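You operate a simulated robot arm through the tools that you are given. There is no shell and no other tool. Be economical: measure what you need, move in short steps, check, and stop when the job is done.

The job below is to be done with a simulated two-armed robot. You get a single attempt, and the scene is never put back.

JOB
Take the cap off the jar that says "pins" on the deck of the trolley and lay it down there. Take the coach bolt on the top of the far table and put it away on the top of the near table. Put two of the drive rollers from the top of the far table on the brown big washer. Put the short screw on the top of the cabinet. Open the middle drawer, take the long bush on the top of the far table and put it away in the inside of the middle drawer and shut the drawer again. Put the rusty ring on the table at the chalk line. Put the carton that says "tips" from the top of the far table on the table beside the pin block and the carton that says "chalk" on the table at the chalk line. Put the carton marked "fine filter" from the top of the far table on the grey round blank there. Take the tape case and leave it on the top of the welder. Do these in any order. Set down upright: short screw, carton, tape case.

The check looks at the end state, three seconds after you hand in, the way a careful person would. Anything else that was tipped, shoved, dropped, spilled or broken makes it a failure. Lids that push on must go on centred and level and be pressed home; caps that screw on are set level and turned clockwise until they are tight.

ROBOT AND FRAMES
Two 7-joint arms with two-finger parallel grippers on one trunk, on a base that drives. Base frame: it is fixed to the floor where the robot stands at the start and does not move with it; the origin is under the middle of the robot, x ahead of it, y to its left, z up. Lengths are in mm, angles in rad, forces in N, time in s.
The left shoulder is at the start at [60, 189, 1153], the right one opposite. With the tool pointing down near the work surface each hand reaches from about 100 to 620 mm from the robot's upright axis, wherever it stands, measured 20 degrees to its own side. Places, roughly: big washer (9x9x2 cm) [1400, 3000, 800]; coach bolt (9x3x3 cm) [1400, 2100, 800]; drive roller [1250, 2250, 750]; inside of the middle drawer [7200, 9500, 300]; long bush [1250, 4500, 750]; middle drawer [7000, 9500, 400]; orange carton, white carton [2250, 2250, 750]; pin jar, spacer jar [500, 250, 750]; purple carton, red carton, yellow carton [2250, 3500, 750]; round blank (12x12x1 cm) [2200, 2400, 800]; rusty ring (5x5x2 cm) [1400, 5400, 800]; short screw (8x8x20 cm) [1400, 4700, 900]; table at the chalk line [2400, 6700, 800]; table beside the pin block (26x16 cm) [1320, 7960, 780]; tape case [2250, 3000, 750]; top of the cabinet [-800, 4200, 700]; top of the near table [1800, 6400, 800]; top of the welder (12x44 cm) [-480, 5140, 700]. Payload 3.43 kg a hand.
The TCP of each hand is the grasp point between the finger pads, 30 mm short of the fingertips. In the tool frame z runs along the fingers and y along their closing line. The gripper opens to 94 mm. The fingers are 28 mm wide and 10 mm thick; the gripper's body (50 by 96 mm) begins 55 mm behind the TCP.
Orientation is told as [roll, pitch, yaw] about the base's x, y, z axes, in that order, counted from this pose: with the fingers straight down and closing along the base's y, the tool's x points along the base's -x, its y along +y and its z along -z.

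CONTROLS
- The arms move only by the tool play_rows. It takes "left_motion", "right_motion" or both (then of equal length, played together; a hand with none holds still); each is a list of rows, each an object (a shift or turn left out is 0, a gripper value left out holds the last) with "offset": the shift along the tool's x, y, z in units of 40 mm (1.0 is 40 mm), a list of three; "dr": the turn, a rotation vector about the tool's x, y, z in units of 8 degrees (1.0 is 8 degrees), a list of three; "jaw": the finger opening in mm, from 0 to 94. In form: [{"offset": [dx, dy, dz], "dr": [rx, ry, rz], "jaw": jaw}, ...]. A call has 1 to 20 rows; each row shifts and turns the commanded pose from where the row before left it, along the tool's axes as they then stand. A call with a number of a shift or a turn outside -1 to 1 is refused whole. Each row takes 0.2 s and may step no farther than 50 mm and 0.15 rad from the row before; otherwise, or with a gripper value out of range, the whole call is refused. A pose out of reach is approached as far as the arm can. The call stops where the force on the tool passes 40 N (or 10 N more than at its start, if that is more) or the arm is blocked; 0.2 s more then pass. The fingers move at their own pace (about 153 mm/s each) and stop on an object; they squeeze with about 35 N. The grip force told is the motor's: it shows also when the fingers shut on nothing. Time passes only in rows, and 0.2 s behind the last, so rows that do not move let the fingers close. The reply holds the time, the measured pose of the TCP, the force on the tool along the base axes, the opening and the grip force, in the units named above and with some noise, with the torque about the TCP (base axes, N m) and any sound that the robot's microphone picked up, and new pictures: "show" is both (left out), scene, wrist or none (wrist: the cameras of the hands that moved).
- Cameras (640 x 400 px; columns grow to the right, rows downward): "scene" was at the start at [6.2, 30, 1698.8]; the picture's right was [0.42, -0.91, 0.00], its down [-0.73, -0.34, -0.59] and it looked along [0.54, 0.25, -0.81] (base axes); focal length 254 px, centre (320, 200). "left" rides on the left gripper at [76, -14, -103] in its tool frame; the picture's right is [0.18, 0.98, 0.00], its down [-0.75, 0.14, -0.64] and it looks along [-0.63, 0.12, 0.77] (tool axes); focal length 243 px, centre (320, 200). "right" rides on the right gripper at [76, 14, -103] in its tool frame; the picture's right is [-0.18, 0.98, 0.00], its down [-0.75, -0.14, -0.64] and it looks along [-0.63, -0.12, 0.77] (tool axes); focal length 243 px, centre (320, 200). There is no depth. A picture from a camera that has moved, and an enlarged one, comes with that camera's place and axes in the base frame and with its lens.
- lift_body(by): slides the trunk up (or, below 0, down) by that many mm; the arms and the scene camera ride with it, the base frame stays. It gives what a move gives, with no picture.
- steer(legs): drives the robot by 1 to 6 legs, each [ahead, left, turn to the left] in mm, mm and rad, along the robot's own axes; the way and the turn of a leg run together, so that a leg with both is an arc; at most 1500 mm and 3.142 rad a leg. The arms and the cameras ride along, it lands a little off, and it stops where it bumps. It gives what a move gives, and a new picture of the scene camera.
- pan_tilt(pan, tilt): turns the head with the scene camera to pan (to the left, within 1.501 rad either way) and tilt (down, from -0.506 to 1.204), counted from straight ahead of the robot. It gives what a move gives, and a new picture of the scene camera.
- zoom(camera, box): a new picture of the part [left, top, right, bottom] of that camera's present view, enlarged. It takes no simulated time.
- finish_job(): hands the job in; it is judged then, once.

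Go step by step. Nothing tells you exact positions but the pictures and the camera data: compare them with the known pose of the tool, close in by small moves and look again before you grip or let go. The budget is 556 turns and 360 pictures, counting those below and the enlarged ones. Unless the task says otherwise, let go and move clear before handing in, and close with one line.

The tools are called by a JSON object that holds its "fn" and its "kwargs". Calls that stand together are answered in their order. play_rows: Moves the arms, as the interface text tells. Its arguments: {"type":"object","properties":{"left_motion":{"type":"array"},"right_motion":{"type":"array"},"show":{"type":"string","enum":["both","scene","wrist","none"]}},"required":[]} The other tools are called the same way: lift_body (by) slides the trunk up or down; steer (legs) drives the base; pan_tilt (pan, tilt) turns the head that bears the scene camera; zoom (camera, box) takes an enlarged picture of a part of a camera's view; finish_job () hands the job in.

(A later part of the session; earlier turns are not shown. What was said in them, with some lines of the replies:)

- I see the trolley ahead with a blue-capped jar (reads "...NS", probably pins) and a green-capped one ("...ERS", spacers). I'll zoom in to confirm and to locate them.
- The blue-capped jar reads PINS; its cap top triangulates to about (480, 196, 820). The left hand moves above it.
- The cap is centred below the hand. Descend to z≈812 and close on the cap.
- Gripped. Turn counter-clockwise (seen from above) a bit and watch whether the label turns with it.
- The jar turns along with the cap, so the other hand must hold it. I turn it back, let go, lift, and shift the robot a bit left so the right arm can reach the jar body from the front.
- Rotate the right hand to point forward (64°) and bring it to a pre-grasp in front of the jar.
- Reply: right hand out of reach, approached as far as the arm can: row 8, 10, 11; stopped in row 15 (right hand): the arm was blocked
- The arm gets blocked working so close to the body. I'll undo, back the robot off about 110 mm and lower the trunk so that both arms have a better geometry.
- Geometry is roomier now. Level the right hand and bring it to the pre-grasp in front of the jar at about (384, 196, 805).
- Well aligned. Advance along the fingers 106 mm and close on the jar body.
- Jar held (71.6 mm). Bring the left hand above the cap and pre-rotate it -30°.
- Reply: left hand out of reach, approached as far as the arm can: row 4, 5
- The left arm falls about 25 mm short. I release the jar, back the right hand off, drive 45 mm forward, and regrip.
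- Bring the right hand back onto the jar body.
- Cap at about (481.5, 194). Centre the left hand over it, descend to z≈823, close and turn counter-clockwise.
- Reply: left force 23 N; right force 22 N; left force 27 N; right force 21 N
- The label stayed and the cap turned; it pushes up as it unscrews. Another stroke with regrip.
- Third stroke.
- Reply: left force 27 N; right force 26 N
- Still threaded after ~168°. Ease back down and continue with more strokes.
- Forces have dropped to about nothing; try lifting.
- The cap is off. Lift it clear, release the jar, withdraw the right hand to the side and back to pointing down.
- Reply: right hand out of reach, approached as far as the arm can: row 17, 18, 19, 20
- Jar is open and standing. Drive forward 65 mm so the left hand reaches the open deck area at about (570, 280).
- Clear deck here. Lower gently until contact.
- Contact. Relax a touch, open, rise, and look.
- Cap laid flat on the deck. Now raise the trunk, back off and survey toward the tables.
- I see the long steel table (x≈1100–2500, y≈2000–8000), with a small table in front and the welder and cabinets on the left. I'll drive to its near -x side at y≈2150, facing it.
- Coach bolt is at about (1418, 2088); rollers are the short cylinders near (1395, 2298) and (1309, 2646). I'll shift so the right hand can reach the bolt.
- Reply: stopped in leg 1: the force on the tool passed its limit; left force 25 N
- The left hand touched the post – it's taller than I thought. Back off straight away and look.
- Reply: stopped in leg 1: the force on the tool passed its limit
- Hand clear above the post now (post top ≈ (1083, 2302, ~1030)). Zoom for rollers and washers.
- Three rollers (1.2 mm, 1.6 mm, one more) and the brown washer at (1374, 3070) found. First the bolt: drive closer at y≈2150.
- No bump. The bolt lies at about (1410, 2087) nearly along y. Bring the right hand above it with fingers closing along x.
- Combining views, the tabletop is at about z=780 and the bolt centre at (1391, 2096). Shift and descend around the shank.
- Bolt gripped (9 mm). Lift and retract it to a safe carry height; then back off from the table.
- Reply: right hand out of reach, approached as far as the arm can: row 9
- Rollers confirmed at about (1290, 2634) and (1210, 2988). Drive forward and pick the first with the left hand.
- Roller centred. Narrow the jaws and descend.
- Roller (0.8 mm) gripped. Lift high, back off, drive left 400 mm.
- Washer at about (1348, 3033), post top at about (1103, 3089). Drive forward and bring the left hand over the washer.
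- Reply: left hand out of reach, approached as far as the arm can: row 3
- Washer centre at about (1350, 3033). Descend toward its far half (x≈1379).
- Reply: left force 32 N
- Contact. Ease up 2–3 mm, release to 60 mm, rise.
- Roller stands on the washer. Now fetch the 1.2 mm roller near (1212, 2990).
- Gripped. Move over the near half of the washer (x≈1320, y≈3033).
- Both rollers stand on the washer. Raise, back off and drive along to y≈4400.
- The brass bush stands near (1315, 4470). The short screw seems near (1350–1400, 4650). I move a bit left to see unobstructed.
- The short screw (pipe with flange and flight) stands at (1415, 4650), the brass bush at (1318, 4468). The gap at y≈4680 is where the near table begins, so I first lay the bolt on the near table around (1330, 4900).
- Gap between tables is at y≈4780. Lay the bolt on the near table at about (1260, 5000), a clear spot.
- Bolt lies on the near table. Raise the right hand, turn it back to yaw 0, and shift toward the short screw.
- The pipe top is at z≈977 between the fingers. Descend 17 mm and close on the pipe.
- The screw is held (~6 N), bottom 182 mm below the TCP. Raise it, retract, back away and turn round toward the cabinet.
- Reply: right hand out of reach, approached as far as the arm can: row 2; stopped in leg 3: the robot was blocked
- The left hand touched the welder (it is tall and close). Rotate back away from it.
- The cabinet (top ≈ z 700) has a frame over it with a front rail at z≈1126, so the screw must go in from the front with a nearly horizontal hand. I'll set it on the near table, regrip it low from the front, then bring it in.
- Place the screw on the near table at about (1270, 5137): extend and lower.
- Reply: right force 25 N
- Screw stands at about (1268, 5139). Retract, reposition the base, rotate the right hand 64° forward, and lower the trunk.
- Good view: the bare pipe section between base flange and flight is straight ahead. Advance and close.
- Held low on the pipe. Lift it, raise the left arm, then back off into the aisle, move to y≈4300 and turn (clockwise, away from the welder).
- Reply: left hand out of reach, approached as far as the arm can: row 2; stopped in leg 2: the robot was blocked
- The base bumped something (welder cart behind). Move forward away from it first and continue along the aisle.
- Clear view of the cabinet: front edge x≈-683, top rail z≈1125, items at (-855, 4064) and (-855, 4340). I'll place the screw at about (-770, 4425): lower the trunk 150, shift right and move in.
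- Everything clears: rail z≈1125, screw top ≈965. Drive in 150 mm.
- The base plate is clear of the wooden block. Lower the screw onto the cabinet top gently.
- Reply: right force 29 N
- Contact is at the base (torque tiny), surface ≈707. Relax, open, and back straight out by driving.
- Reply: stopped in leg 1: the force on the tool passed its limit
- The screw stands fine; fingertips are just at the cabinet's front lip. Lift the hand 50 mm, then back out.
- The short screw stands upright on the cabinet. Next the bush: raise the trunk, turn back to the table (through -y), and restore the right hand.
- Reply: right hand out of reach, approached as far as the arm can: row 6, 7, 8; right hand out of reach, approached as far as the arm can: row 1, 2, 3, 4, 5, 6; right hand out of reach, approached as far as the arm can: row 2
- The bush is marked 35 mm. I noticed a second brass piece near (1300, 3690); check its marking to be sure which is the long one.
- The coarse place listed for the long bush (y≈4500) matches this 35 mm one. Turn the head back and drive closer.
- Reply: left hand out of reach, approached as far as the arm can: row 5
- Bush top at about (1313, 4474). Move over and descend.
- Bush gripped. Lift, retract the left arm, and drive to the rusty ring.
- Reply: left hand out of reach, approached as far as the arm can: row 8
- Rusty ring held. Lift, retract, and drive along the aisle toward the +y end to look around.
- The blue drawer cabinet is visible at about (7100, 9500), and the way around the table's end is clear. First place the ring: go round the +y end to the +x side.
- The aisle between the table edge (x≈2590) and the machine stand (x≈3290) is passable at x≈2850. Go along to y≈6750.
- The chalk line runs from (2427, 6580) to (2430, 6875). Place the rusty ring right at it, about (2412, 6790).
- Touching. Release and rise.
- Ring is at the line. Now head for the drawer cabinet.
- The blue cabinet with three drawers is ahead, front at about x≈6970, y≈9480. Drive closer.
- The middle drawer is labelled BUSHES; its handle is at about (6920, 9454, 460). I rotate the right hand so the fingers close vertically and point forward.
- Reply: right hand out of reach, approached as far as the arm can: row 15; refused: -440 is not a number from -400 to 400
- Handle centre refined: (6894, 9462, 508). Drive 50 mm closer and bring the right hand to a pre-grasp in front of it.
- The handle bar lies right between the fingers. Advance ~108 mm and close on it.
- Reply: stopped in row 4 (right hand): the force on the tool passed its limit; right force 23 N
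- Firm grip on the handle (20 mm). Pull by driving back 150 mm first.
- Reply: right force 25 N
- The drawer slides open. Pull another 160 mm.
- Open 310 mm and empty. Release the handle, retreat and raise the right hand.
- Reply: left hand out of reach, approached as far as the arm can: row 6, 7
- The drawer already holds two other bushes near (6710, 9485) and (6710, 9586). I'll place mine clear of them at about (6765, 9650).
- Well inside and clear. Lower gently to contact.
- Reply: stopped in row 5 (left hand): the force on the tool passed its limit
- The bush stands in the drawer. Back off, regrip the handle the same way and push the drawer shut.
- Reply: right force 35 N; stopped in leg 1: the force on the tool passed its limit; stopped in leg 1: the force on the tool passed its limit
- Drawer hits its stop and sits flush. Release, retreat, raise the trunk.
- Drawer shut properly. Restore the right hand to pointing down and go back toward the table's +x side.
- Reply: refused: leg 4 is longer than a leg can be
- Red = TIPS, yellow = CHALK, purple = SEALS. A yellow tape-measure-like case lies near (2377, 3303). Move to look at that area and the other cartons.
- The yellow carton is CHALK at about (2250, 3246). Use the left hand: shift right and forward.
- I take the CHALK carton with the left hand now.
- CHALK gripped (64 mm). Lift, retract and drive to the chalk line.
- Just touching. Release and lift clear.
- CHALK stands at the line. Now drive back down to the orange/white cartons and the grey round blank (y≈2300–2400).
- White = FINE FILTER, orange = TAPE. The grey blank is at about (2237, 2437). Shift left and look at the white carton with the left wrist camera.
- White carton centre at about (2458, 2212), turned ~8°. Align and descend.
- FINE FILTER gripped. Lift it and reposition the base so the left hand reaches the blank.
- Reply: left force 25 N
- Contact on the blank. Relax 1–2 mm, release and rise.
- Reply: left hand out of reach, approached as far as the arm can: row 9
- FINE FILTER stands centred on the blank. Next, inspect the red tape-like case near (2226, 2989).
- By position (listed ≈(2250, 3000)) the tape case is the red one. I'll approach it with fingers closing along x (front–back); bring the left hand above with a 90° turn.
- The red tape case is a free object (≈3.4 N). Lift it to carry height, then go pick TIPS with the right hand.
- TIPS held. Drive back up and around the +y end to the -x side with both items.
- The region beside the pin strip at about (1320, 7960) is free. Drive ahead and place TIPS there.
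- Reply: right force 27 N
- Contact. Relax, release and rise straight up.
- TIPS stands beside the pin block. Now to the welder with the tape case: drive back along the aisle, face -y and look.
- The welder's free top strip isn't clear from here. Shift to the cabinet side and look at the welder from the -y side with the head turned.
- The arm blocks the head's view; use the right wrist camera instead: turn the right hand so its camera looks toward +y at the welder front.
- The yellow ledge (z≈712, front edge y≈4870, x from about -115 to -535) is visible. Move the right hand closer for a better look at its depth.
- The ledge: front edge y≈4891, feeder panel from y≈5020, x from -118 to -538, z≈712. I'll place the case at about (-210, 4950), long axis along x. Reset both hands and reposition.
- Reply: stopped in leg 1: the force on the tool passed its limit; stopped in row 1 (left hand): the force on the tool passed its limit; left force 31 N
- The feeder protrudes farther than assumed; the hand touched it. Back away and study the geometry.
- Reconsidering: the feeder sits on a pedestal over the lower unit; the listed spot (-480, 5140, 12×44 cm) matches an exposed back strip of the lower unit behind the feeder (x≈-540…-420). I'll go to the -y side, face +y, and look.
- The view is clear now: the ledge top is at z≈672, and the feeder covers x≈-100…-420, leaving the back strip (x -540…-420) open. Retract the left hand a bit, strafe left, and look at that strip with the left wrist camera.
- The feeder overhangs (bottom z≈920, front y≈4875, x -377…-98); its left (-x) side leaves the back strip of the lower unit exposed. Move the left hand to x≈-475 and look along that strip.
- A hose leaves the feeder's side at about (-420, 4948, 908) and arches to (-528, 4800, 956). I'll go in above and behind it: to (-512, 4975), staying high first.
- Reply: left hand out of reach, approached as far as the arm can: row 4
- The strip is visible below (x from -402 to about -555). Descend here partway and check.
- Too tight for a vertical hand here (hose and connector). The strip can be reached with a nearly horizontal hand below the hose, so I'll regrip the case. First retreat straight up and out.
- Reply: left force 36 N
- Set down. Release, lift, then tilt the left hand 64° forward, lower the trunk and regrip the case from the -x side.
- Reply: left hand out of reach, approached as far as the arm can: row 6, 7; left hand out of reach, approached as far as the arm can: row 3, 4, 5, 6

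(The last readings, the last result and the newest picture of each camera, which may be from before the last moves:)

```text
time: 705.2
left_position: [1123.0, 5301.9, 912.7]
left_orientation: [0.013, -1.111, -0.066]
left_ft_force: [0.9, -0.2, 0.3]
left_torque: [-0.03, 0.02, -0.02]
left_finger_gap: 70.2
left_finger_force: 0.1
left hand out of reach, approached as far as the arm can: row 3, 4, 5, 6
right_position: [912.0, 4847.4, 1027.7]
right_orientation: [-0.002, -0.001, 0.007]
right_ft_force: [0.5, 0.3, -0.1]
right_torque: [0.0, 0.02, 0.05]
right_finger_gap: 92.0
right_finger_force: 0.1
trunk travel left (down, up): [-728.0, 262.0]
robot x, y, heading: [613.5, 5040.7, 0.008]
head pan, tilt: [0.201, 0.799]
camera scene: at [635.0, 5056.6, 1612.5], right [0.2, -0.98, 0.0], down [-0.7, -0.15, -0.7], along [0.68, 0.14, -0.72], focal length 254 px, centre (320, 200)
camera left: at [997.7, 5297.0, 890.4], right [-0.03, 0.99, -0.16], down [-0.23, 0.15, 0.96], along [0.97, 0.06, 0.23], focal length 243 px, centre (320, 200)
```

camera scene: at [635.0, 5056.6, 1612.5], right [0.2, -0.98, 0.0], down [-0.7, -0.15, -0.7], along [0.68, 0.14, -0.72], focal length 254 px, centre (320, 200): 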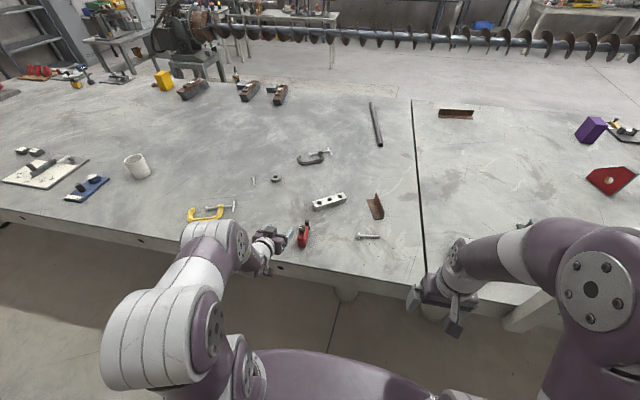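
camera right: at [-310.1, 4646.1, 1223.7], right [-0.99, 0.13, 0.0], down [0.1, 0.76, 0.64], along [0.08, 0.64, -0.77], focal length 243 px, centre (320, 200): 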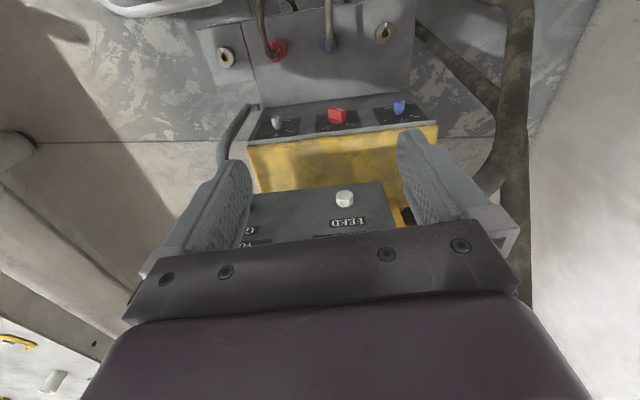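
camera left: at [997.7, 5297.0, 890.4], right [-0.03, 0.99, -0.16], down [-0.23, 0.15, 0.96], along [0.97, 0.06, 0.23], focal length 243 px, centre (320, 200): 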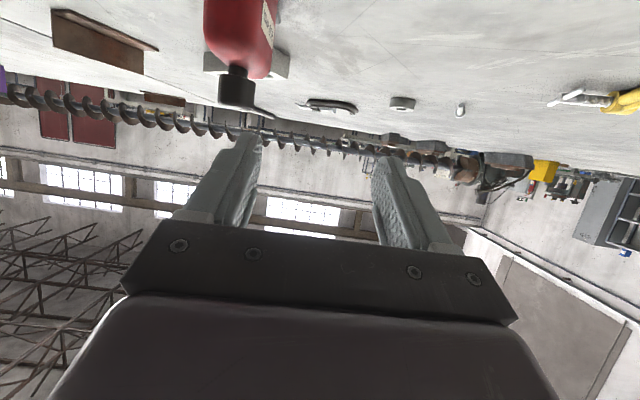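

{"fn": "steer", "kwargs": {"legs": [[-50, 0, 0], [0, 130, 0]]}}

{"fn": "play_rows", "kwargs": {"left_motion": [{"offset": [0.2, -0.9, 0]}, {"offset": [0.2, -0.9, 0]}, {"offset": [0.2, -0.9, 0]}, {"offset": [0.2, -0.9, 0]}, {"offset": [0.2, -0.9, 0.2]}, {"dr": [-0.2, 0, -0.45]}], "show": "wrist"}}

```text
time: 707.0
left_position: [1072.7, 5434.6, 914.0]
left_orientation: [0.014, -1.111, -0.066]
left_ft_force: [-0.3, -0.3, 0.2]
left_torque: [0.02, 0.01, -0.01]
left_finger_gap: 69.9
left_finger_force: 0.0
right_position: [862.1, 4977.6, 1026.4]
right_orientation: [0.0, -0.001, 0.009]
right_ft_force: [-0.7, -0.1, 0.5]
right_torque: [-0.01, 0.0, 0.01]
right_finger_gap: 92.4
right_finger_force: 0.0
trunk travel left (down, up): [-728.0, 262.0]
robot x, y, heading: [565.8, 5174.0, 0.007]
head pan, tilt: [0.201, 0.799]
camera scene: at [584.0, 5186.5, 1612.5], right [0.21, -0.98, 0.0], down [-0.7, -0.15, -0.7], along [0.68, 0.14, -0.72], focal length 254 px, centre (320, 200)
```

scene: 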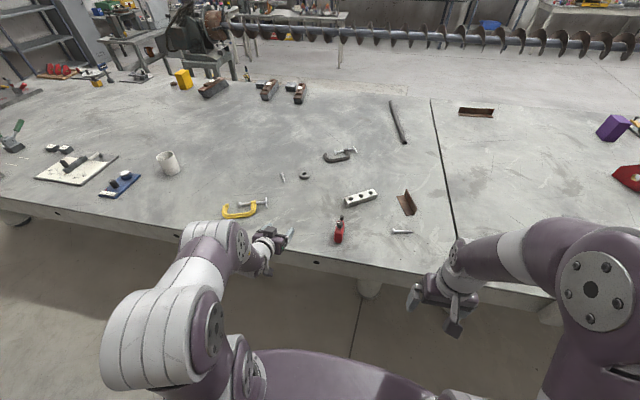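

```text
time: 708.4
left_position: [1084.0, 5411.7, 915.4]
left_orientation: [-0.087, -1.108, 0.069]
left_ft_force: [-0.2, 0.2, -0.3]
left_torque: [0.03, 0.01, -0.01]
left_finger_gap: 70.0
left_finger_force: 0.1
left hand out of reach, approached as far as the arm can: row 1, 2, 3, 4, 5, 6
right_position: [860.7, 4978.9, 1028.0]
right_orientation: [-0.002, 0.0, 0.007]
right_ft_force: [0.1, 0.2, 0.5]
right_torque: [-0.02, -0.02, 0.0]
right_finger_gap: 91.7
right_finger_force: 0.1
trunk travel left (down, up): [-728.0, 262.0]
robot x, y, heading: [564.4, 5171.2, 0.003]
head pan, tilt: [0.201, 0.799]
camera left: at [957.4, 5400.4, 893.0], right [-0.07, 0.98, -0.2], down [-0.24, 0.18, 0.95], along [0.97, 0.12, 0.22], focal length 243 px, centre (320, 200)
```

left: 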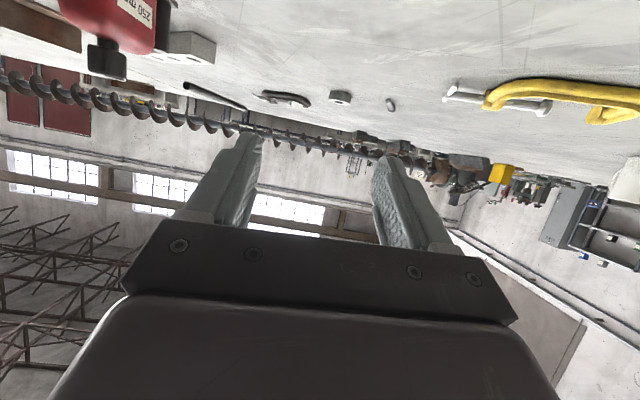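

The arm is caught at a joint limit. Undo the tilt, and redo it at the mirrored place where it worked for the right arm (432 ahead, 192 to the side).

{"fn": "lift_body", "kwargs": {"by": 97}}

{"fn": "play_rows", "kwargs": {"left_motion": [{"dr": [0, 1, 0], "offset": [-0.5, 0, -0.2]}, {"dr": [0, 1, 0], "offset": [-0.5, 0, -0.2]}, {"dr": [0, 1, 0], "offset": [-0.5, 0, -0.3]}, {"dr": [0, 1, 0], "offset": [-0.5, 0, -0.3]}, {"dr": [0, 1, 0], "offset": [0, 0, -0.8]}, {"dr": [0, 1, 0], "offset": [0, 0, -0.8]}, {"dr": [0, 1, 0], "offset": [0, 0, -0.5]}, {"dr": [0, 1, 0]}], "show": "none"}}

```text
time: 709.7
left_position: [1083.0, 5412.3, 1012.4]
left_orientation: [-0.086, -1.107, 0.068]
left_ft_force: [-1.0, -0.1, 0.5]
left_torque: [0.01, 0.0, -0.04]
left_finger_gap: 70.2
left_finger_force: 0.0
right_position: [861.3, 4978.2, 1123.5]
right_orientation: [-0.002, 0.002, 0.011]
right_ft_force: [-0.3, 0.1, -0.1]
right_torque: [0.0, -0.01, -0.03]
right_finger_gap: 92.1
right_finger_force: 0.0
trunk travel left (down, up): [-825.0, 165.0]
robot x, y, heading: [565.5, 5172.2, 0.008]
head pan, tilt: [0.201, 0.799]
```

```text
time: 711.5
left_position: [1078.8, 5412.8, 1160.1]
left_orientation: [-0.072, -0.094, -0.025]
left_ft_force: [0.6, 0.5, 0.9]
left_torque: [-0.01, -0.01, 0.02]
left_finger_gap: 70.1
left_finger_force: 0.1
left hand out of reach, approached as far as the arm can: row 4, 5
right_position: [861.5, 4978.0, 1124.4]
right_orientation: [-0.003, 0.001, 0.012]
right_ft_force: [0.3, -0.2, -0.4]
right_torque: [-0.02, 0.02, 0.01]
right_finger_gap: 92.1
right_finger_force: 0.1
trunk travel left (down, up): [-825.0, 165.0]
robot x, y, heading: [564.9, 5170.1, 0.007]
head pan, tilt: [0.201, 0.799]
```

{"fn": "play_rows", "kwargs": {"left_motion": [{"dr": [-0.52, 0.67, -0.18]}, {"offset": [0.7, -0.42, 0.18]}, {"offset": [0.7, -0.42, 0.18]}, {"offset": [0.7, -0.42, 0.18]}, {}, {"dr": [0, -1, 0]}, {"dr": [0, -1, 0]}, {"dr": [0, -1, 0]}, {"dr": [0, -1, 0]}, {"dr": [0, -1, 0]}, {"dr": [0, -1, 0]}, {"dr": [0, -1, 0]}, {"dr": [0, -1, 0]}], "show": "none"}}

```text
time: 714.3
left_position: [993.9, 5362.4, 1139.9]
left_orientation: [0.0, -1.122, -0.003]
left_ft_force: [0.3, -0.5, 0.0]
left_torque: [0.0, 0.0, 0.01]
left_finger_gap: 69.9
left_finger_force: 0.1
right_position: [860.7, 4978.2, 1124.2]
right_orientation: [-0.004, 0.0, 0.01]
right_ft_force: [-0.5, 0.2, -0.2]
right_torque: [-0.04, 0.0, -0.02]
right_finger_gap: 91.8
right_finger_force: 0.1
trunk travel left (down, up): [-825.0, 165.0]
robot x, y, heading: [563.3, 5171.7, 0.006]
head pan, tilt: [0.201, 0.799]
```

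{"fn": "lift_body", "kwargs": {"by": -97}}

{"fn": "play_rows", "kwargs": {"left_motion": [{"offset": [0.52, -0.517, 0.69]}, {"offset": [0.52, -0.517, 0.69]}, {"offset": [0.52, -0.517, 0.69]}, {"offset": [0.52, -0.517, 0.69]}, {"offset": [0.52, -0.517, 0.69]}, {"offset": [0.52, -0.517, 0.69]}], "show": "both"}}

```text
time: 715.6
left_position: [994.3, 5362.2, 1041.8]
left_orientation: [-0.001, -1.12, -0.003]
left_ft_force: [0.4, 0.6, -0.3]
left_torque: [-0.01, -0.01, 0.02]
left_finger_gap: 70.1
left_finger_force: 0.1
right_position: [859.8, 4977.6, 1027.6]
right_orientation: [-0.003, 0.0, 0.01]
right_ft_force: [0.2, 0.6, 0.5]
right_torque: [-0.01, -0.03, -0.03]
right_finger_gap: 91.9
right_finger_force: 0.1
trunk travel left (down, up): [-728.0, 262.0]
robot x, y, heading: [562.7, 5173.2, 0.004]
head pan, tilt: [0.201, 0.799]
```

```text
time: 717.0
left_position: [1091.1, 5237.8, 853.6]
left_orientation: [0.002, -1.12, -0.006]
left_ft_force: [-0.5, -0.4, -0.5]
left_torque: [-0.04, 0.02, -0.01]
left_finger_gap: 70.0
left_finger_force: 0.0
right_position: [861.5, 4978.2, 1026.7]
right_orientation: [-0.001, 0.0, 0.011]
right_ft_force: [0.5, 0.4, -0.3]
right_torque: [0.03, -0.03, 0.04]
right_finger_gap: 91.8
right_finger_force: 0.1
trunk travel left (down, up): [-728.0, 262.0]
robot x, y, heading: [563.1, 5169.1, 0.01]
head pan, tilt: [0.201, 0.799]
camera scene: at [584.5, 5186.0, 1612.5], right [0.21, -0.98, 0.0], down [-0.7, -0.15, -0.7], along [0.68, 0.14, -0.72], focal length 254 px, centre (320, 200)
camera left: at [964.6, 5225.0, 830.9], right [-0.08, 0.98, -0.16], down [-0.25, 0.14, 0.96], along [0.97, 0.12, 0.23], focal length 243 px, centre (320, 200)
```

scene: 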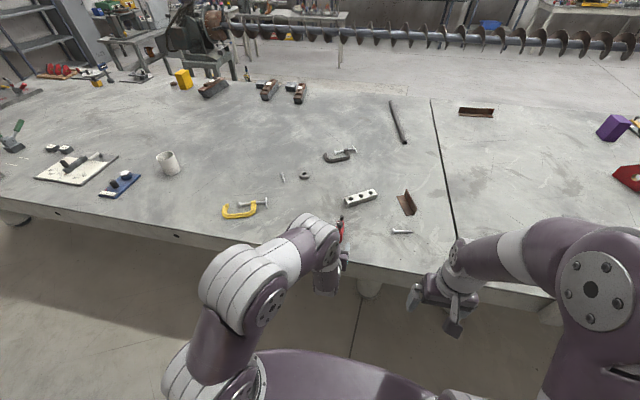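
left: 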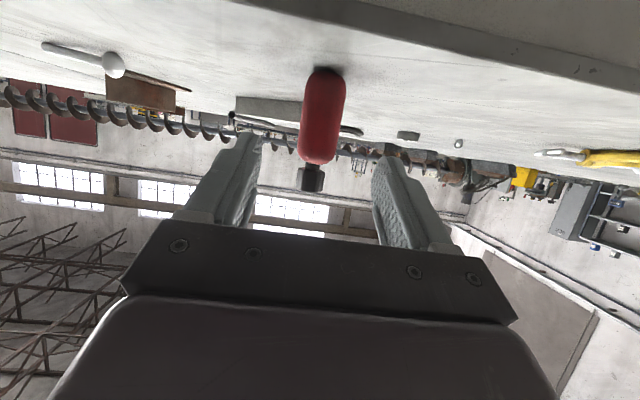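

{"fn": "play_rows", "kwargs": {"left_motion": [{"offset": [-0.02, 0.05, 0.88]}, {"offset": [-0.02, 0.05, 0.88]}, {"offset": [-0.02, 0, 0.86]}, {}], "show": "both"}}

```text
time: 718.0
left_position: [1186.0, 5242.1, 814.2]
left_orientation: [0.0, -1.12, -0.003]
left_ft_force: [0.1, 0.0, 0.3]
left_torque: [-0.05, -0.01, -0.01]
left_finger_gap: 70.2
left_finger_force: 0.0
right_position: [860.0, 4977.1, 1026.6]
right_orientation: [-0.001, -0.001, 0.01]
right_ft_force: [0.2, 0.0, 0.3]
right_torque: [0.0, -0.03, 0.01]
right_finger_gap: 92.2
right_finger_force: 0.1
trunk travel left (down, up): [-728.0, 262.0]
robot x, y, heading: [565.9, 5171.6, 0.006]
head pan, tilt: [0.201, 0.799]
camera scene: at [582.6, 5186.6, 1612.5], right [0.21, -0.98, 0.0], down [-0.7, -0.15, -0.7], along [0.68, 0.14, -0.72], focal length 254 px, centre (320, 200)
camera left: at [1060.2, 5230.1, 790.6], right [-0.08, 0.98, -0.17], down [-0.25, 0.14, 0.96], along [0.97, 0.12, 0.23], focal length 243 px, centre (320, 200)
```

scene: 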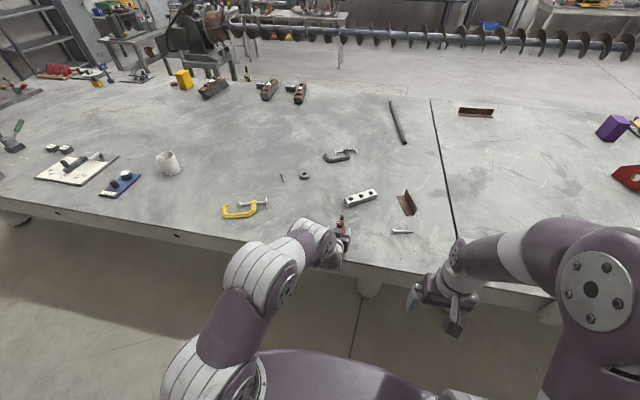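
left: 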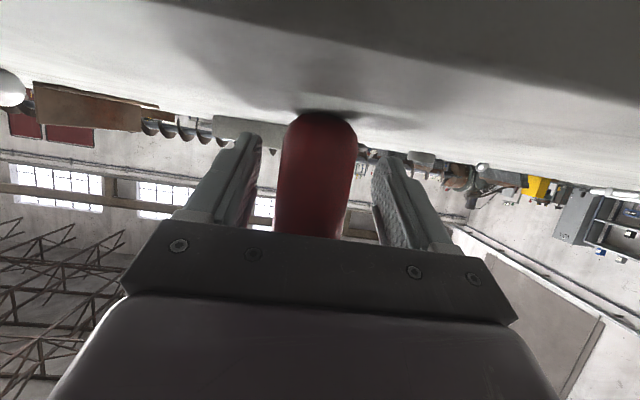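

{"fn": "play_rows", "kwargs": {"left_motion": [{"jaw": 20}, {"jaw": 20}, {"jaw": 20}, {"offset": [-0.45, 0, -0.22]}, {"offset": [-0.9, 0, -0.44]}, {"offset": [-0.9, 0, -0.44]}, {}], "show": "both"}}

```text
time: 719.6
left_position: [1186.0, 5244.5, 914.7]
left_orientation: [0.0, -1.118, -0.003]
left_ft_force: [1.2, 0.7, -3.5]
left_torque: [-0.03, -0.01, 0.0]
left_finger_gap: 36.2
left_finger_force: 35.4
right_position: [861.3, 4977.9, 1027.9]
right_orientation: [-0.001, 0.001, 0.012]
right_ft_force: [0.5, -0.1, -0.1]
right_torque: [-0.01, -0.01, 0.01]
right_finger_gap: 92.4
right_finger_force: 0.0
trunk travel left (down, up): [-728.0, 262.0]
robot x, y, heading: [567.8, 5172.8, 0.006]
head pan, tilt: [0.201, 0.799]
camera scene: at [584.3, 5186.8, 1612.5], right [0.21, -0.98, 0.0], down [-0.7, -0.15, -0.7], along [0.68, 0.14, -0.72], focal length 254 px, centre (320, 200)
camera left: at [1060.5, 5231.6, 892.1], right [-0.08, 0.98, -0.17], down [-0.25, 0.14, 0.96], along [0.97, 0.12, 0.23], focal length 243 px, centre (320, 200)
```

scene: 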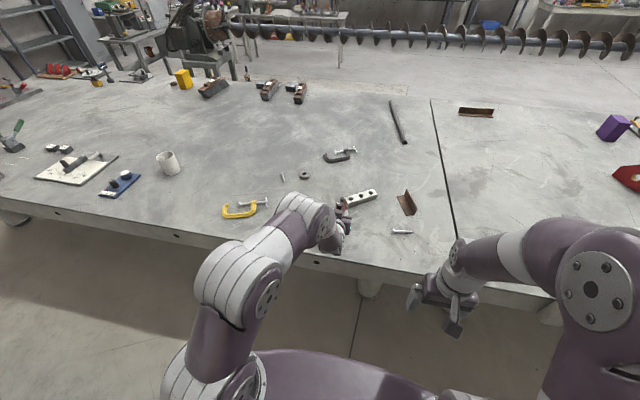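
left: 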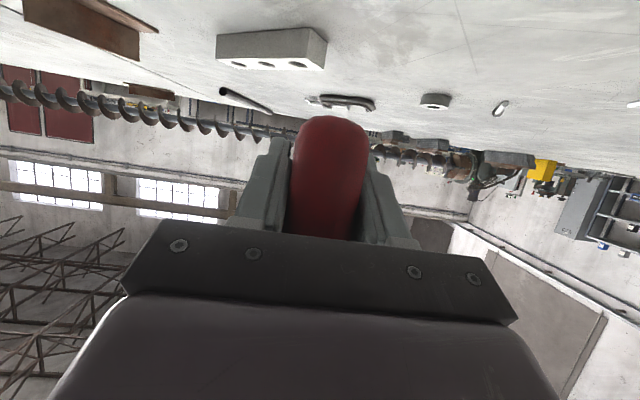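

The case is held with the hand nearly horizontal. I'll approach the strip diagonally (heading ≈120°) from the open side, under the hose and feeder. First move and turn in the clear area.

{"fn": "steer", "kwargs": {"legs": [[-270, 0, 0], [50, -970, -0.006]]}}

{"fn": "steer", "kwargs": {"legs": [[0, 0, 1.05], [0, 0, 1.04]]}}

```text
time: 726.2
left_position: [969.1, 4255.3, 916.3]
left_orientation: [-0.001, -1.12, -0.012]
left_ft_force: [0.2, 0.2, -3.3]
left_torque: [-0.04, 0.03, 0.0]
left_finger_gap: 35.9
left_finger_force: 34.6
right_position: [642.2, 3991.9, 1026.3]
right_orientation: [-0.002, 0.0, 0.001]
right_ft_force: [1.2, 0.7, 0.3]
right_torque: [0.04, -0.01, -0.04]
right_finger_gap: 92.1
right_finger_force: 0.0
trunk travel left (down, up): [-728.0, 262.0]
robot x, y, heading: [345.5, 4183.9, 0.002]
head pan, tilt: [0.201, 0.799]
camera scene: at [366.1, 4203.1, 1612.5], right [0.2, -0.98, 0.0], down [-0.7, -0.14, -0.7], along [0.68, 0.14, -0.72], focal length 254 px, centre (320, 200)
```

scene: 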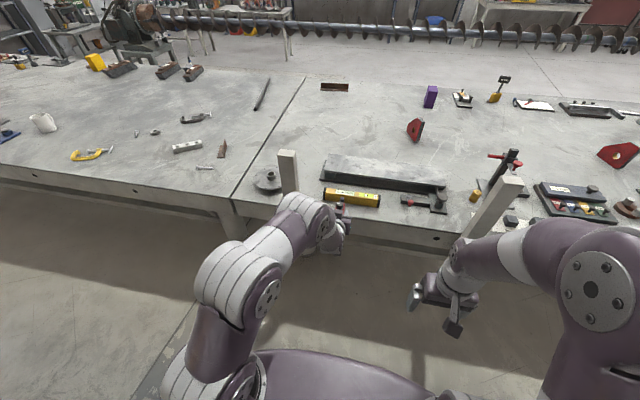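

```text
time: 731.9
left_position: [-15.9, 4696.9, 916.6]
left_orientation: [-0.001, -1.12, 2.072]
left_ft_force: [-1.0, 0.5, -3.0]
left_torque: [-0.03, -0.04, 0.03]
left_finger_gap: 35.9
left_finger_force: 34.9
right_position: [374.1, 4540.6, 1027.0]
right_orientation: [-0.002, -0.001, 2.085]
right_ft_force: [-0.5, -0.2, -0.2]
right_torque: [0.0, 0.02, 0.04]
right_finger_gap: 92.1
right_finger_force: 0.0
trunk travel left (down, up): [-728.0, 262.0]
robot x, y, heading: [345.3, 4190.2, 2.083]
head pan, tilt: [0.201, 0.799]
camera scene: at [322.7, 4196.4, 1612.5], right [0.76, 0.65, 0.0], down [0.47, -0.54, -0.7], along [-0.46, 0.53, -0.72], focal length 254 px, centre (320, 200)
```

scene: 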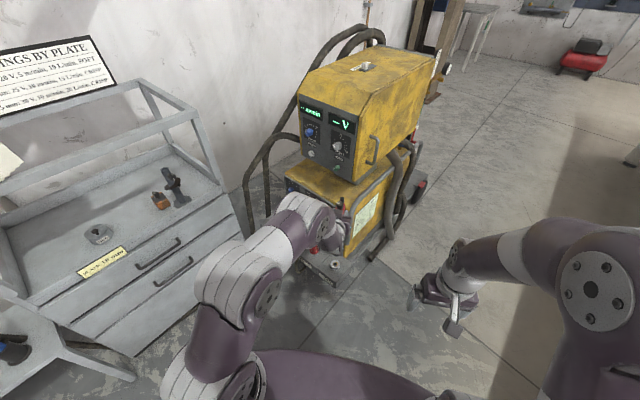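

{"fn": "zoom", "kwargs": {"camera": "scene", "box": [220, 20, 450, 290]}}

```text
1.48 times, centred on (335, 155) of scene
camera zoom: at [322.7, 4196.4, 1612.5], right [0.76, 0.65, 0.0], down [0.47, -0.54, -0.7], along [-0.46, 0.53, -0.72], focal length 376 px, centre (298, 267)
```

zoom: 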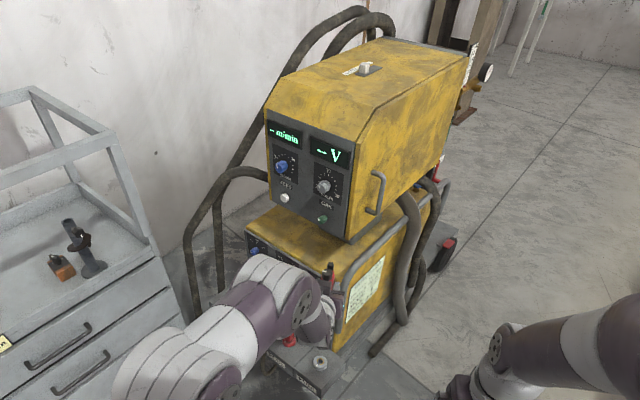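

Clear view. Shift left 260 mm, lower the trunk, then advance under the hose in stages.

{"fn": "steer", "kwargs": {"legs": [[0, 260, 0.011]]}}

{"fn": "lift_body", "kwargs": {"by": -165}}

{"fn": "steer", "kwargs": {"legs": [[250, 0, 0]]}}

{"fn": "zoom", "kwargs": {"camera": "scene", "box": [180, 60, 440, 280]}}

```text
time: 733.8
left_position: [-248.8, 4562.0, 915.9]
left_orientation: [-0.002, -1.122, 2.088]
left_ft_force: [0.7, -0.7, -3.0]
left_torque: [-0.04, -0.03, 0.04]
left_finger_gap: 36.1
left_finger_force: 35.6
right_position: [142.2, 4411.5, 1027.7]
right_orientation: [-0.002, 0.0, 2.105]
right_ft_force: [1.2, 0.1, -0.5]
right_torque: [0.01, -0.01, 0.01]
right_finger_gap: 91.8
right_finger_force: 0.2
trunk travel left (down, up): [-728.0, 262.0]
robot x, y, heading: [124.4, 4059.2, 2.1]
head pan, tilt: [0.201, 0.799]
camera scene: at [97.1, 4067.1, 1612.5], right [0.75, 0.67, 0.0], down [0.48, -0.54, -0.7], along [-0.46, 0.52, -0.72], focal length 254 px, centre (320, 200)
```

scene: 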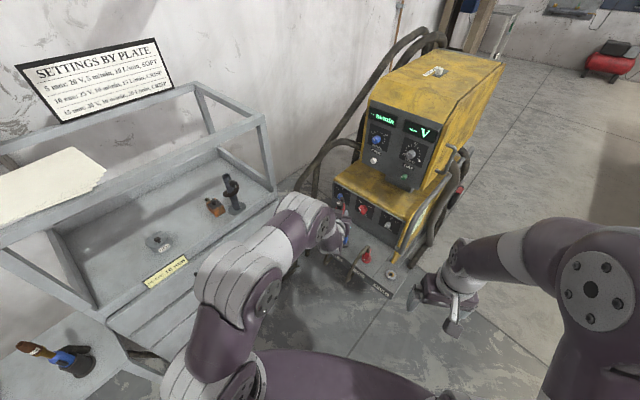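

```text
time: 735.7
left_position: [-249.3, 4561.4, 750.9]
left_orientation: [0.0, -1.12, 2.09]
left_ft_force: [0.5, 0.1, -2.9]
left_torque: [-0.05, 0.03, 0.0]
left_finger_gap: 36.2
left_finger_force: 35.1
right_position: [142.3, 4412.3, 862.3]
right_orientation: [0.0, 0.001, 2.102]
right_ft_force: [0.2, -0.4, 0.0]
right_torque: [0.02, 0.02, 0.01]
right_finger_gap: 92.4
right_finger_force: 0.0
trunk travel left (down, up): [-563.0, 427.0]
robot x, y, heading: [122.7, 4057.5, 2.1]
head pan, tilt: [0.201, 0.799]
```

```text
time: 737.5
left_position: [-377.5, 4776.4, 749.8]
left_orientation: [0.001, -1.119, 2.09]
left_ft_force: [-0.9, 0.1, -2.6]
left_torque: [-0.01, -0.03, 0.05]
left_finger_gap: 35.9
left_finger_force: 34.9
right_position: [14.8, 4628.2, 862.4]
right_orientation: [-0.004, 0.003, 2.103]
right_ft_force: [0.3, 0.1, 0.3]
right_torque: [0.0, -0.03, -0.01]
right_finger_gap: 91.8
right_finger_force: 0.0
trunk travel left (down, up): [-563.0, 427.0]
robot x, y, heading: [-3.2, 4274.2, 2.102]
head pan, tilt: [0.201, 0.799]
camera scene: at [-29.5, 4283.8, 1447.5], right [0.74, 0.67, 0.0], down [0.48, -0.53, -0.7], along [-0.46, 0.52, -0.72], focal length 254 px, centre (320, 200)
```

scene: 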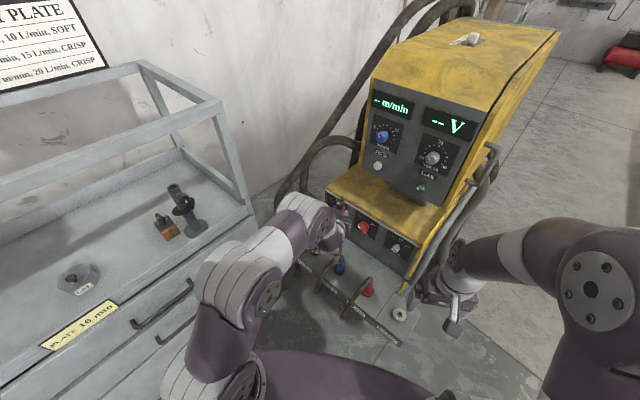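

```text
1.82 times, centred on (310, 170) of scene
camera zoom: at [-29.5, 4283.8, 1447.5], right [0.74, 0.67, 0.0], down [0.48, -0.53, -0.7], along [-0.46, 0.52, -0.72], focal length 461 px, centre (338, 254)
```

zoom: 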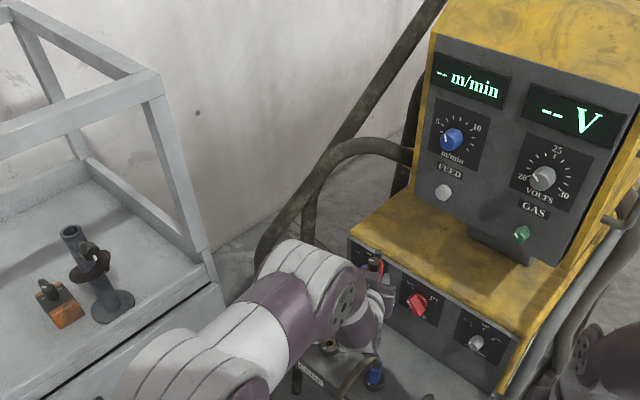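

Geometry checks out: the shelf corner is at (-550, 4904, 672), and the feeder underside at 920 leaves room. Advance 130 mm, then check with the wrist camera.

{"fn": "steer", "kwargs": {"legs": [[130, 0, 0]]}}

{"fn": "zoom", "kwargs": {"camera": "left", "box": [0, 0, 640, 400]}}

```text
time: 738.8
left_position: [-444.8, 4890.0, 749.6]
left_orientation: [-0.001, -1.118, 2.093]
left_ft_force: [-0.1, -0.8, -3.2]
left_torque: [-0.04, -0.01, -0.01]
left_finger_gap: 36.3
left_finger_force: 35.2
right_position: [-53.5, 4742.8, 862.7]
right_orientation: [-0.001, 0.003, 2.107]
right_ft_force: [-0.9, 0.4, 0.0]
right_torque: [-0.02, -0.02, 0.02]
right_finger_gap: 92.0
right_finger_force: 0.0
trunk travel left (down, up): [-563.0, 427.0]
robot x, y, heading: [-72.2, 4387.5, 2.103]
head pan, tilt: [0.201, 0.799]
camera scene: at [-96.3, 4397.5, 1447.5], right [0.74, 0.67, 0.0], down [0.48, -0.53, -0.7], along [-0.47, 0.52, -0.72], focal length 254 px, centre (320, 200)
```

scene: 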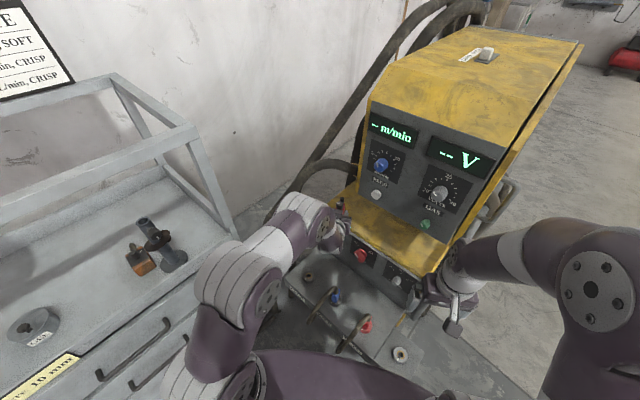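

```text
1.00 times, centred on (320, 200) of left
camera zoom: at [-370.1, 4789.8, 726.2], right [-0.81, -0.56, -0.17], down [0.0, -0.29, 0.96], along [-0.58, 0.78, 0.23], focal length 243 px, centre (320, 200)
```

zoom: 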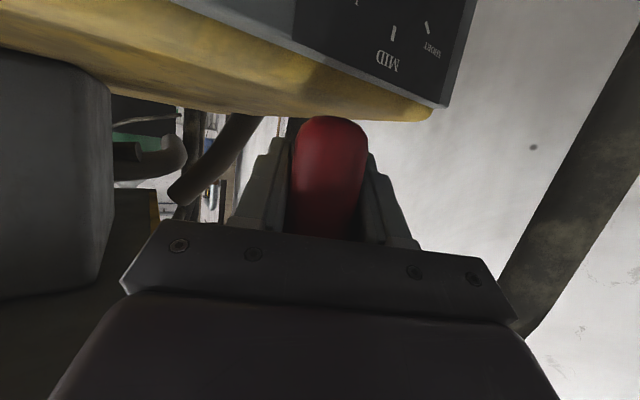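

The hose is about 80 mm to the left, and the shelf corner is in view. Shift 20 mm right, advance the last 88 mm.

{"fn": "play_rows", "kwargs": {"left_motion": [{"offset": [0, -0.5, 0]}], "show": "none"}}

{"fn": "steer", "kwargs": {"legs": [[88, 0, 0]]}}

{"fn": "zoom", "kwargs": {"camera": "left", "box": [0, 0, 640, 400]}}

{"fn": "zoom", "kwargs": {"camera": "scene", "box": [220, 100, 460, 290]}}

```text
time: 739.2
left_position: [-426.5, 4899.6, 749.6]
left_orientation: [0.003, -1.121, 2.092]
left_ft_force: [-0.2, -0.3, -4.1]
left_torque: [-0.02, 0.0, -0.01]
left_finger_gap: 36.1
left_finger_force: 35.4
right_position: [-51.2, 4741.8, 862.0]
right_orientation: [0.0, 0.0, 2.105]
right_ft_force: [-0.2, 0.1, 0.0]
right_torque: [-0.02, 0.0, -0.02]
right_finger_gap: 92.1
right_finger_force: 0.0
trunk travel left (down, up): [-563.0, 427.0]
robot x, y, heading: [-71.9, 4388.5, 2.095]
head pan, tilt: [0.201, 0.799]
```

```text
time: 740.3
left_position: [-470.5, 4977.5, 748.6]
left_orientation: [0.0, -1.119, 2.093]
left_ft_force: [0.1, 0.5, -3.5]
left_torque: [0.0, 0.0, 0.05]
left_finger_gap: 36.1
left_finger_force: 35.5
right_position: [-97.1, 4818.0, 861.8]
right_orientation: [-0.002, 0.002, 2.107]
right_ft_force: [-0.2, 0.5, -0.6]
right_torque: [-0.03, 0.02, 0.04]
right_finger_gap: 91.8
right_finger_force: 0.0
trunk travel left (down, up): [-563.0, 427.0]
robot x, y, heading: [-116.6, 4465.2, 2.104]
head pan, tilt: [0.201, 0.799]
camera scene: at [-141.1, 4473.7, 1447.5], right [0.74, 0.67, 0.0], down [0.48, -0.53, -0.7], along [-0.47, 0.52, -0.72], focal length 254 px, centre (320, 200)
```

scene: 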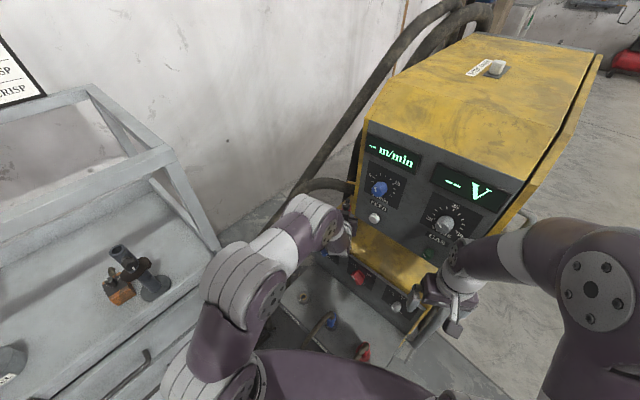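

```text
1.00 times, centred on (320, 200) of left
camera zoom: at [-395.7, 4876.9, 726.0], right [-0.81, -0.56, -0.17], down [0.0, -0.29, 0.96], along [-0.58, 0.78, 0.23], focal length 243 px, centre (320, 200)
```

zoom: 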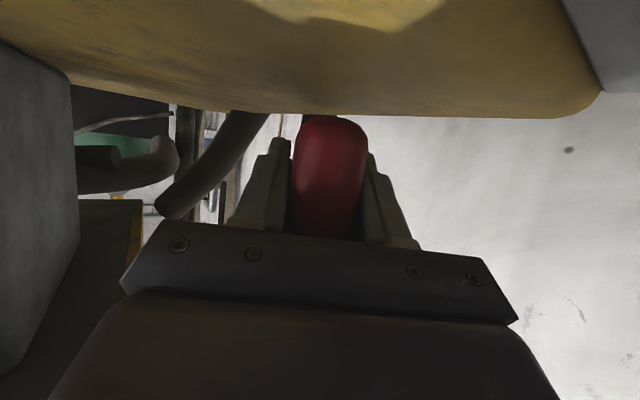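

```text
2.11 times, centred on (340, 195) of scene
camera zoom: at [-141.1, 4473.7, 1447.5], right [0.74, 0.67, 0.0], down [0.48, -0.53, -0.7], along [-0.47, 0.52, -0.72], focal length 534 px, centre (278, 210)
```

zoom: 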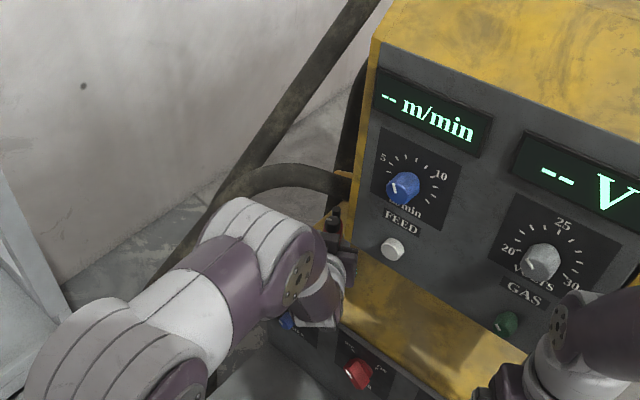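

In position above the strip at (-470, 4977). Lower gently to contact.

{"fn": "play_rows", "kwargs": {"left_motion": [{"offset": [0.5, 0, 0.244]}, {"offset": [0.25, 0, 0.12]}, {"offset": [0.1, 0, 0.05]}, {"offset": [0.08, 0, 0.04]}, {}], "show": "none"}}

```text
time: 740.9
left_position: [-470.5, 4981.1, 726.4]
left_orientation: [-0.005, -1.14, 2.095]
left_ft_force: [-0.6, -0.5, 13.8]
left_torque: [-0.89, -0.38, -0.32]
left_finger_gap: 36.4
left_finger_force: 34.7
right_position: [-95.8, 4816.3, 862.5]
right_orientation: [-0.002, -0.002, 2.106]
right_ft_force: [0.2, -0.2, 0.8]
right_torque: [-0.02, -0.01, -0.03]
right_finger_gap: 92.0
right_finger_force: 0.0
trunk travel left (down, up): [-563.0, 427.0]
robot x, y, heading: [-116.5, 4461.0, 2.1]
head pan, tilt: [0.201, 0.799]
stopped in row 3 (left hand): the force on the tool passed its limit (the readings are from after the stop); the commanded pose is now the measured one
```

{"fn": "play_rows", "kwargs": {"left_motion": [{"offset": [-0.05, 0, -0.025], "dr": [0, 0.15, 0]}, {"offset": [0.05, 0, 0.025]}, {"offset": [0.04, 0, 0.02]}, {}], "show": "none"}}

```text
time: 741.9
left_position: [-470.3, 4980.9, 725.3]
left_orientation: [-0.005, -1.123, 2.096]
left_ft_force: [-5.9, 7.3, 29.7]
left_torque: [0.57, 1.1, -0.16]
left_finger_gap: 36.1
left_finger_force: 34.7
right_position: [-95.7, 4816.5, 863.0]
right_orientation: [-0.002, -0.003, 2.108]
right_ft_force: [-0.6, -0.4, 0.3]
right_torque: [-0.01, 0.02, 0.07]
right_finger_gap: 91.9
right_finger_force: 0.0
trunk travel left (down, up): [-563.0, 427.0]
robot x, y, heading: [-114.2, 4464.7, 2.107]
head pan, tilt: [0.201, 0.799]
```

Level contact. Release, raise slightly, and back straight out.

{"fn": "play_rows", "kwargs": {"left_motion": [{"offset": [-0.05, 0, -0.025]}, {"jaw": 50}, {"jaw": 62}, {"offset": [-0.18, 0, -0.09]}, {}], "show": "wrist"}}

{"fn": "steer", "kwargs": {"legs": [[-120, 0, 0]]}}

{"fn": "zoom", "kwargs": {"camera": "left", "box": [0, 0, 640, 400]}}

```text
time: 743.1
left_position: [-470.7, 4975.8, 726.4]
left_orientation: [0.002, -1.102, 2.091]
left_ft_force: [-0.7, -0.1, -0.8]
left_torque: [-0.03, 0.01, -0.01]
left_finger_gap: 62.0
left_finger_force: 0.0
right_position: [-97.2, 4816.7, 862.8]
right_orientation: [-0.002, 0.002, 2.107]
right_ft_force: [0.0, 0.6, 0.4]
right_torque: [0.01, -0.01, -0.03]
right_finger_gap: 92.1
right_finger_force: 0.0
trunk travel left (down, up): [-563.0, 427.0]
robot x, y, heading: [-113.4, 4462.6, 2.099]
head pan, tilt: [0.201, 0.799]
camera left: at [-395.4, 4876.3, 705.0], right [-0.81, -0.56, -0.16], down [-0.01, -0.27, 0.96], along [-0.59, 0.78, 0.22], focal length 243 px, centre (320, 200)
```

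left: 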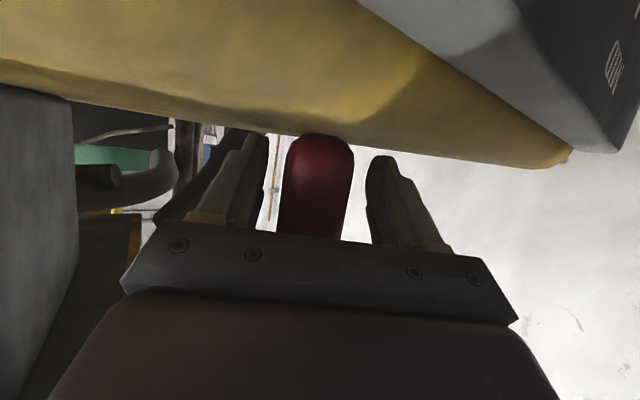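

```text
time: 744.4
left_position: [-409.7, 4876.5, 731.9]
left_orientation: [-0.004, -1.113, 2.093]
left_ft_force: [-0.5, -1.1, -0.6]
left_torque: [0.0, 0.03, -0.02]
left_finger_gap: 62.0
left_finger_force: 0.1
right_position: [-34.6, 4712.9, 861.9]
right_orientation: [-0.003, -0.002, 2.105]
right_ft_force: [1.1, -0.4, -0.1]
right_torque: [0.03, 0.04, 0.04]
right_finger_gap: 91.9
right_finger_force: 0.1
trunk travel left (down, up): [-563.0, 427.0]
robot x, y, heading: [-54.1, 4363.5, 2.1]
head pan, tilt: [0.201, 0.799]
camera scene: at [-78.4, 4367.0, 1447.5], right [0.74, 0.67, 0.0], down [0.48, -0.53, -0.7], along [-0.47, 0.52, -0.72], focal length 254 px, centre (320, 200)
```

scene: 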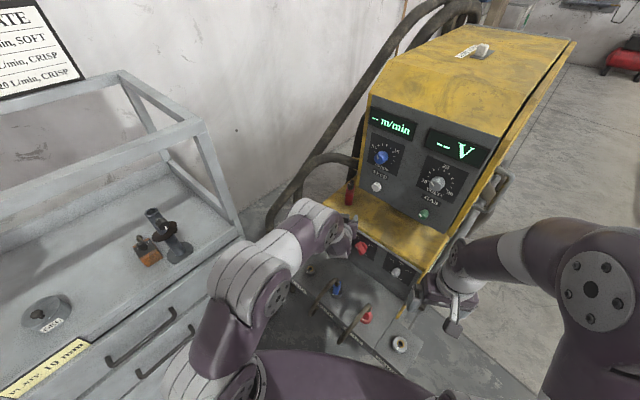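

```text
1.00 times, centred on (320, 200) of left
camera zoom: at [-334.1, 4775.7, 708.6], right [-0.81, -0.56, -0.17], down [0.0, -0.28, 0.96], along [-0.58, 0.78, 0.23], focal length 243 px, centre (320, 200)
```

zoom: 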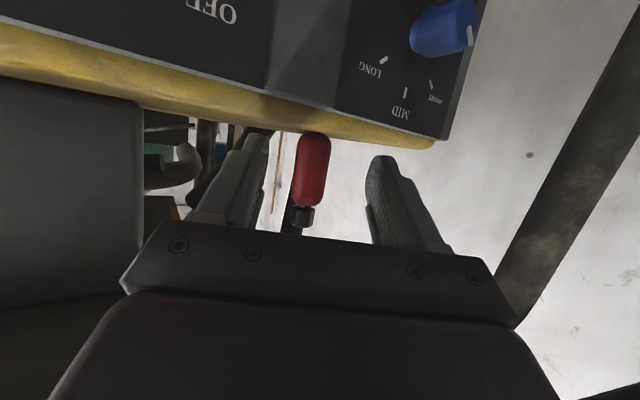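

The tape case stands upright on the strip. Back out, raise, and take a last look.

{"fn": "steer", "kwargs": {"legs": [[-350, 0, 0]]}}

{"fn": "lift_body", "kwargs": {"by": 250}}

{"fn": "zoom", "kwargs": {"camera": "scene", "box": [200, 80, 400, 240]}}

```text
time: 746.6
left_position: [-235.9, 4578.0, 730.7]
left_orientation: [-0.004, -1.113, 2.093]
left_ft_force: [0.5, -0.2, 0.1]
left_torque: [0.02, 0.01, 0.0]
left_finger_gap: 61.9
left_finger_force: 0.1
right_position: [139.2, 4415.0, 862.5]
right_orientation: [-0.001, -0.002, 2.107]
right_ft_force: [-0.5, -0.4, 0.4]
right_torque: [0.01, 0.03, 0.01]
right_finger_gap: 91.8
right_finger_force: 0.0
trunk travel left (down, up): [-563.0, 427.0]
robot x, y, heading: [123.9, 4065.4, 2.101]
head pan, tilt: [0.201, 0.799]
camera scene: at [96.6, 4069.0, 1447.5], right [0.74, 0.67, 0.0], down [0.48, -0.53, -0.7], along [-0.47, 0.52, -0.72], focal length 254 px, centre (320, 200)
```

scene: 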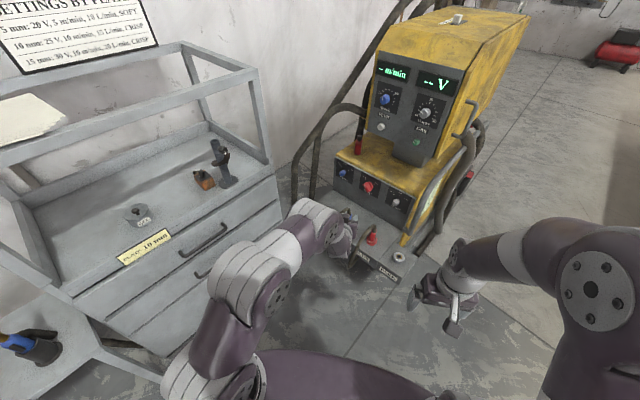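

```text
time: 749.2
left_position: [-234.6, 4577.2, 979.9]
left_orientation: [-0.003, -1.113, 2.095]
left_ft_force: [-0.2, 0.4, -0.1]
left_torque: [0.02, 0.01, 0.04]
left_finger_gap: 61.9
left_finger_force: 0.0
right_position: [139.7, 4415.8, 1111.7]
right_orientation: [-0.002, 0.0, 2.105]
right_ft_force: [0.9, -0.3, 0.2]
right_torque: [-0.02, 0.02, -0.03]
right_finger_gap: 91.8
right_finger_force: 0.1
trunk travel left (down, up): [-813.0, 177.0]
robot x, y, heading: [117.8, 4061.4, 2.102]
head pan, tilt: [0.201, 0.799]
```

```text
2.50 times, centred on (300, 160) of scene
camera zoom: at [96.1, 4070.0, 1697.5], right [0.74, 0.67, 0.0], down [0.48, -0.53, -0.7], along [-0.47, 0.52, -0.72], focal length 634 px, centre (370, 300)
```

zoom: 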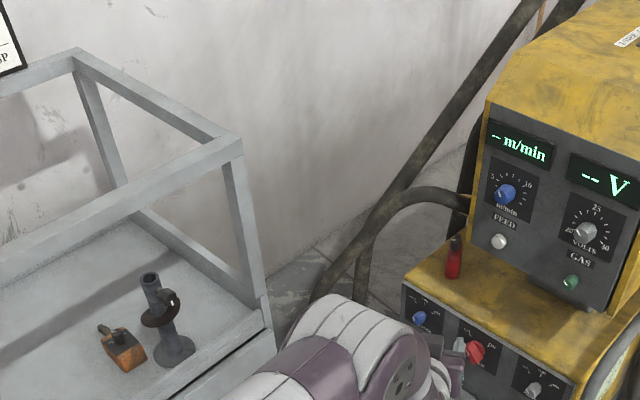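

The red tape case stands upright on the welder's top and the short screw stands on the cabinet. Everything else was checked when I placed it, both hands are empty and clear, so I hand in.

{"fn": "finish_job", "kwargs": {}}

```text
The job is handed in.
```

I did every task on the list and handed the job in; the one choice I wasn't certain of was which object is the "tape case". I took it to be the red "250 mm" case, because it sat at the listed spot and a yellow tape measure did not.
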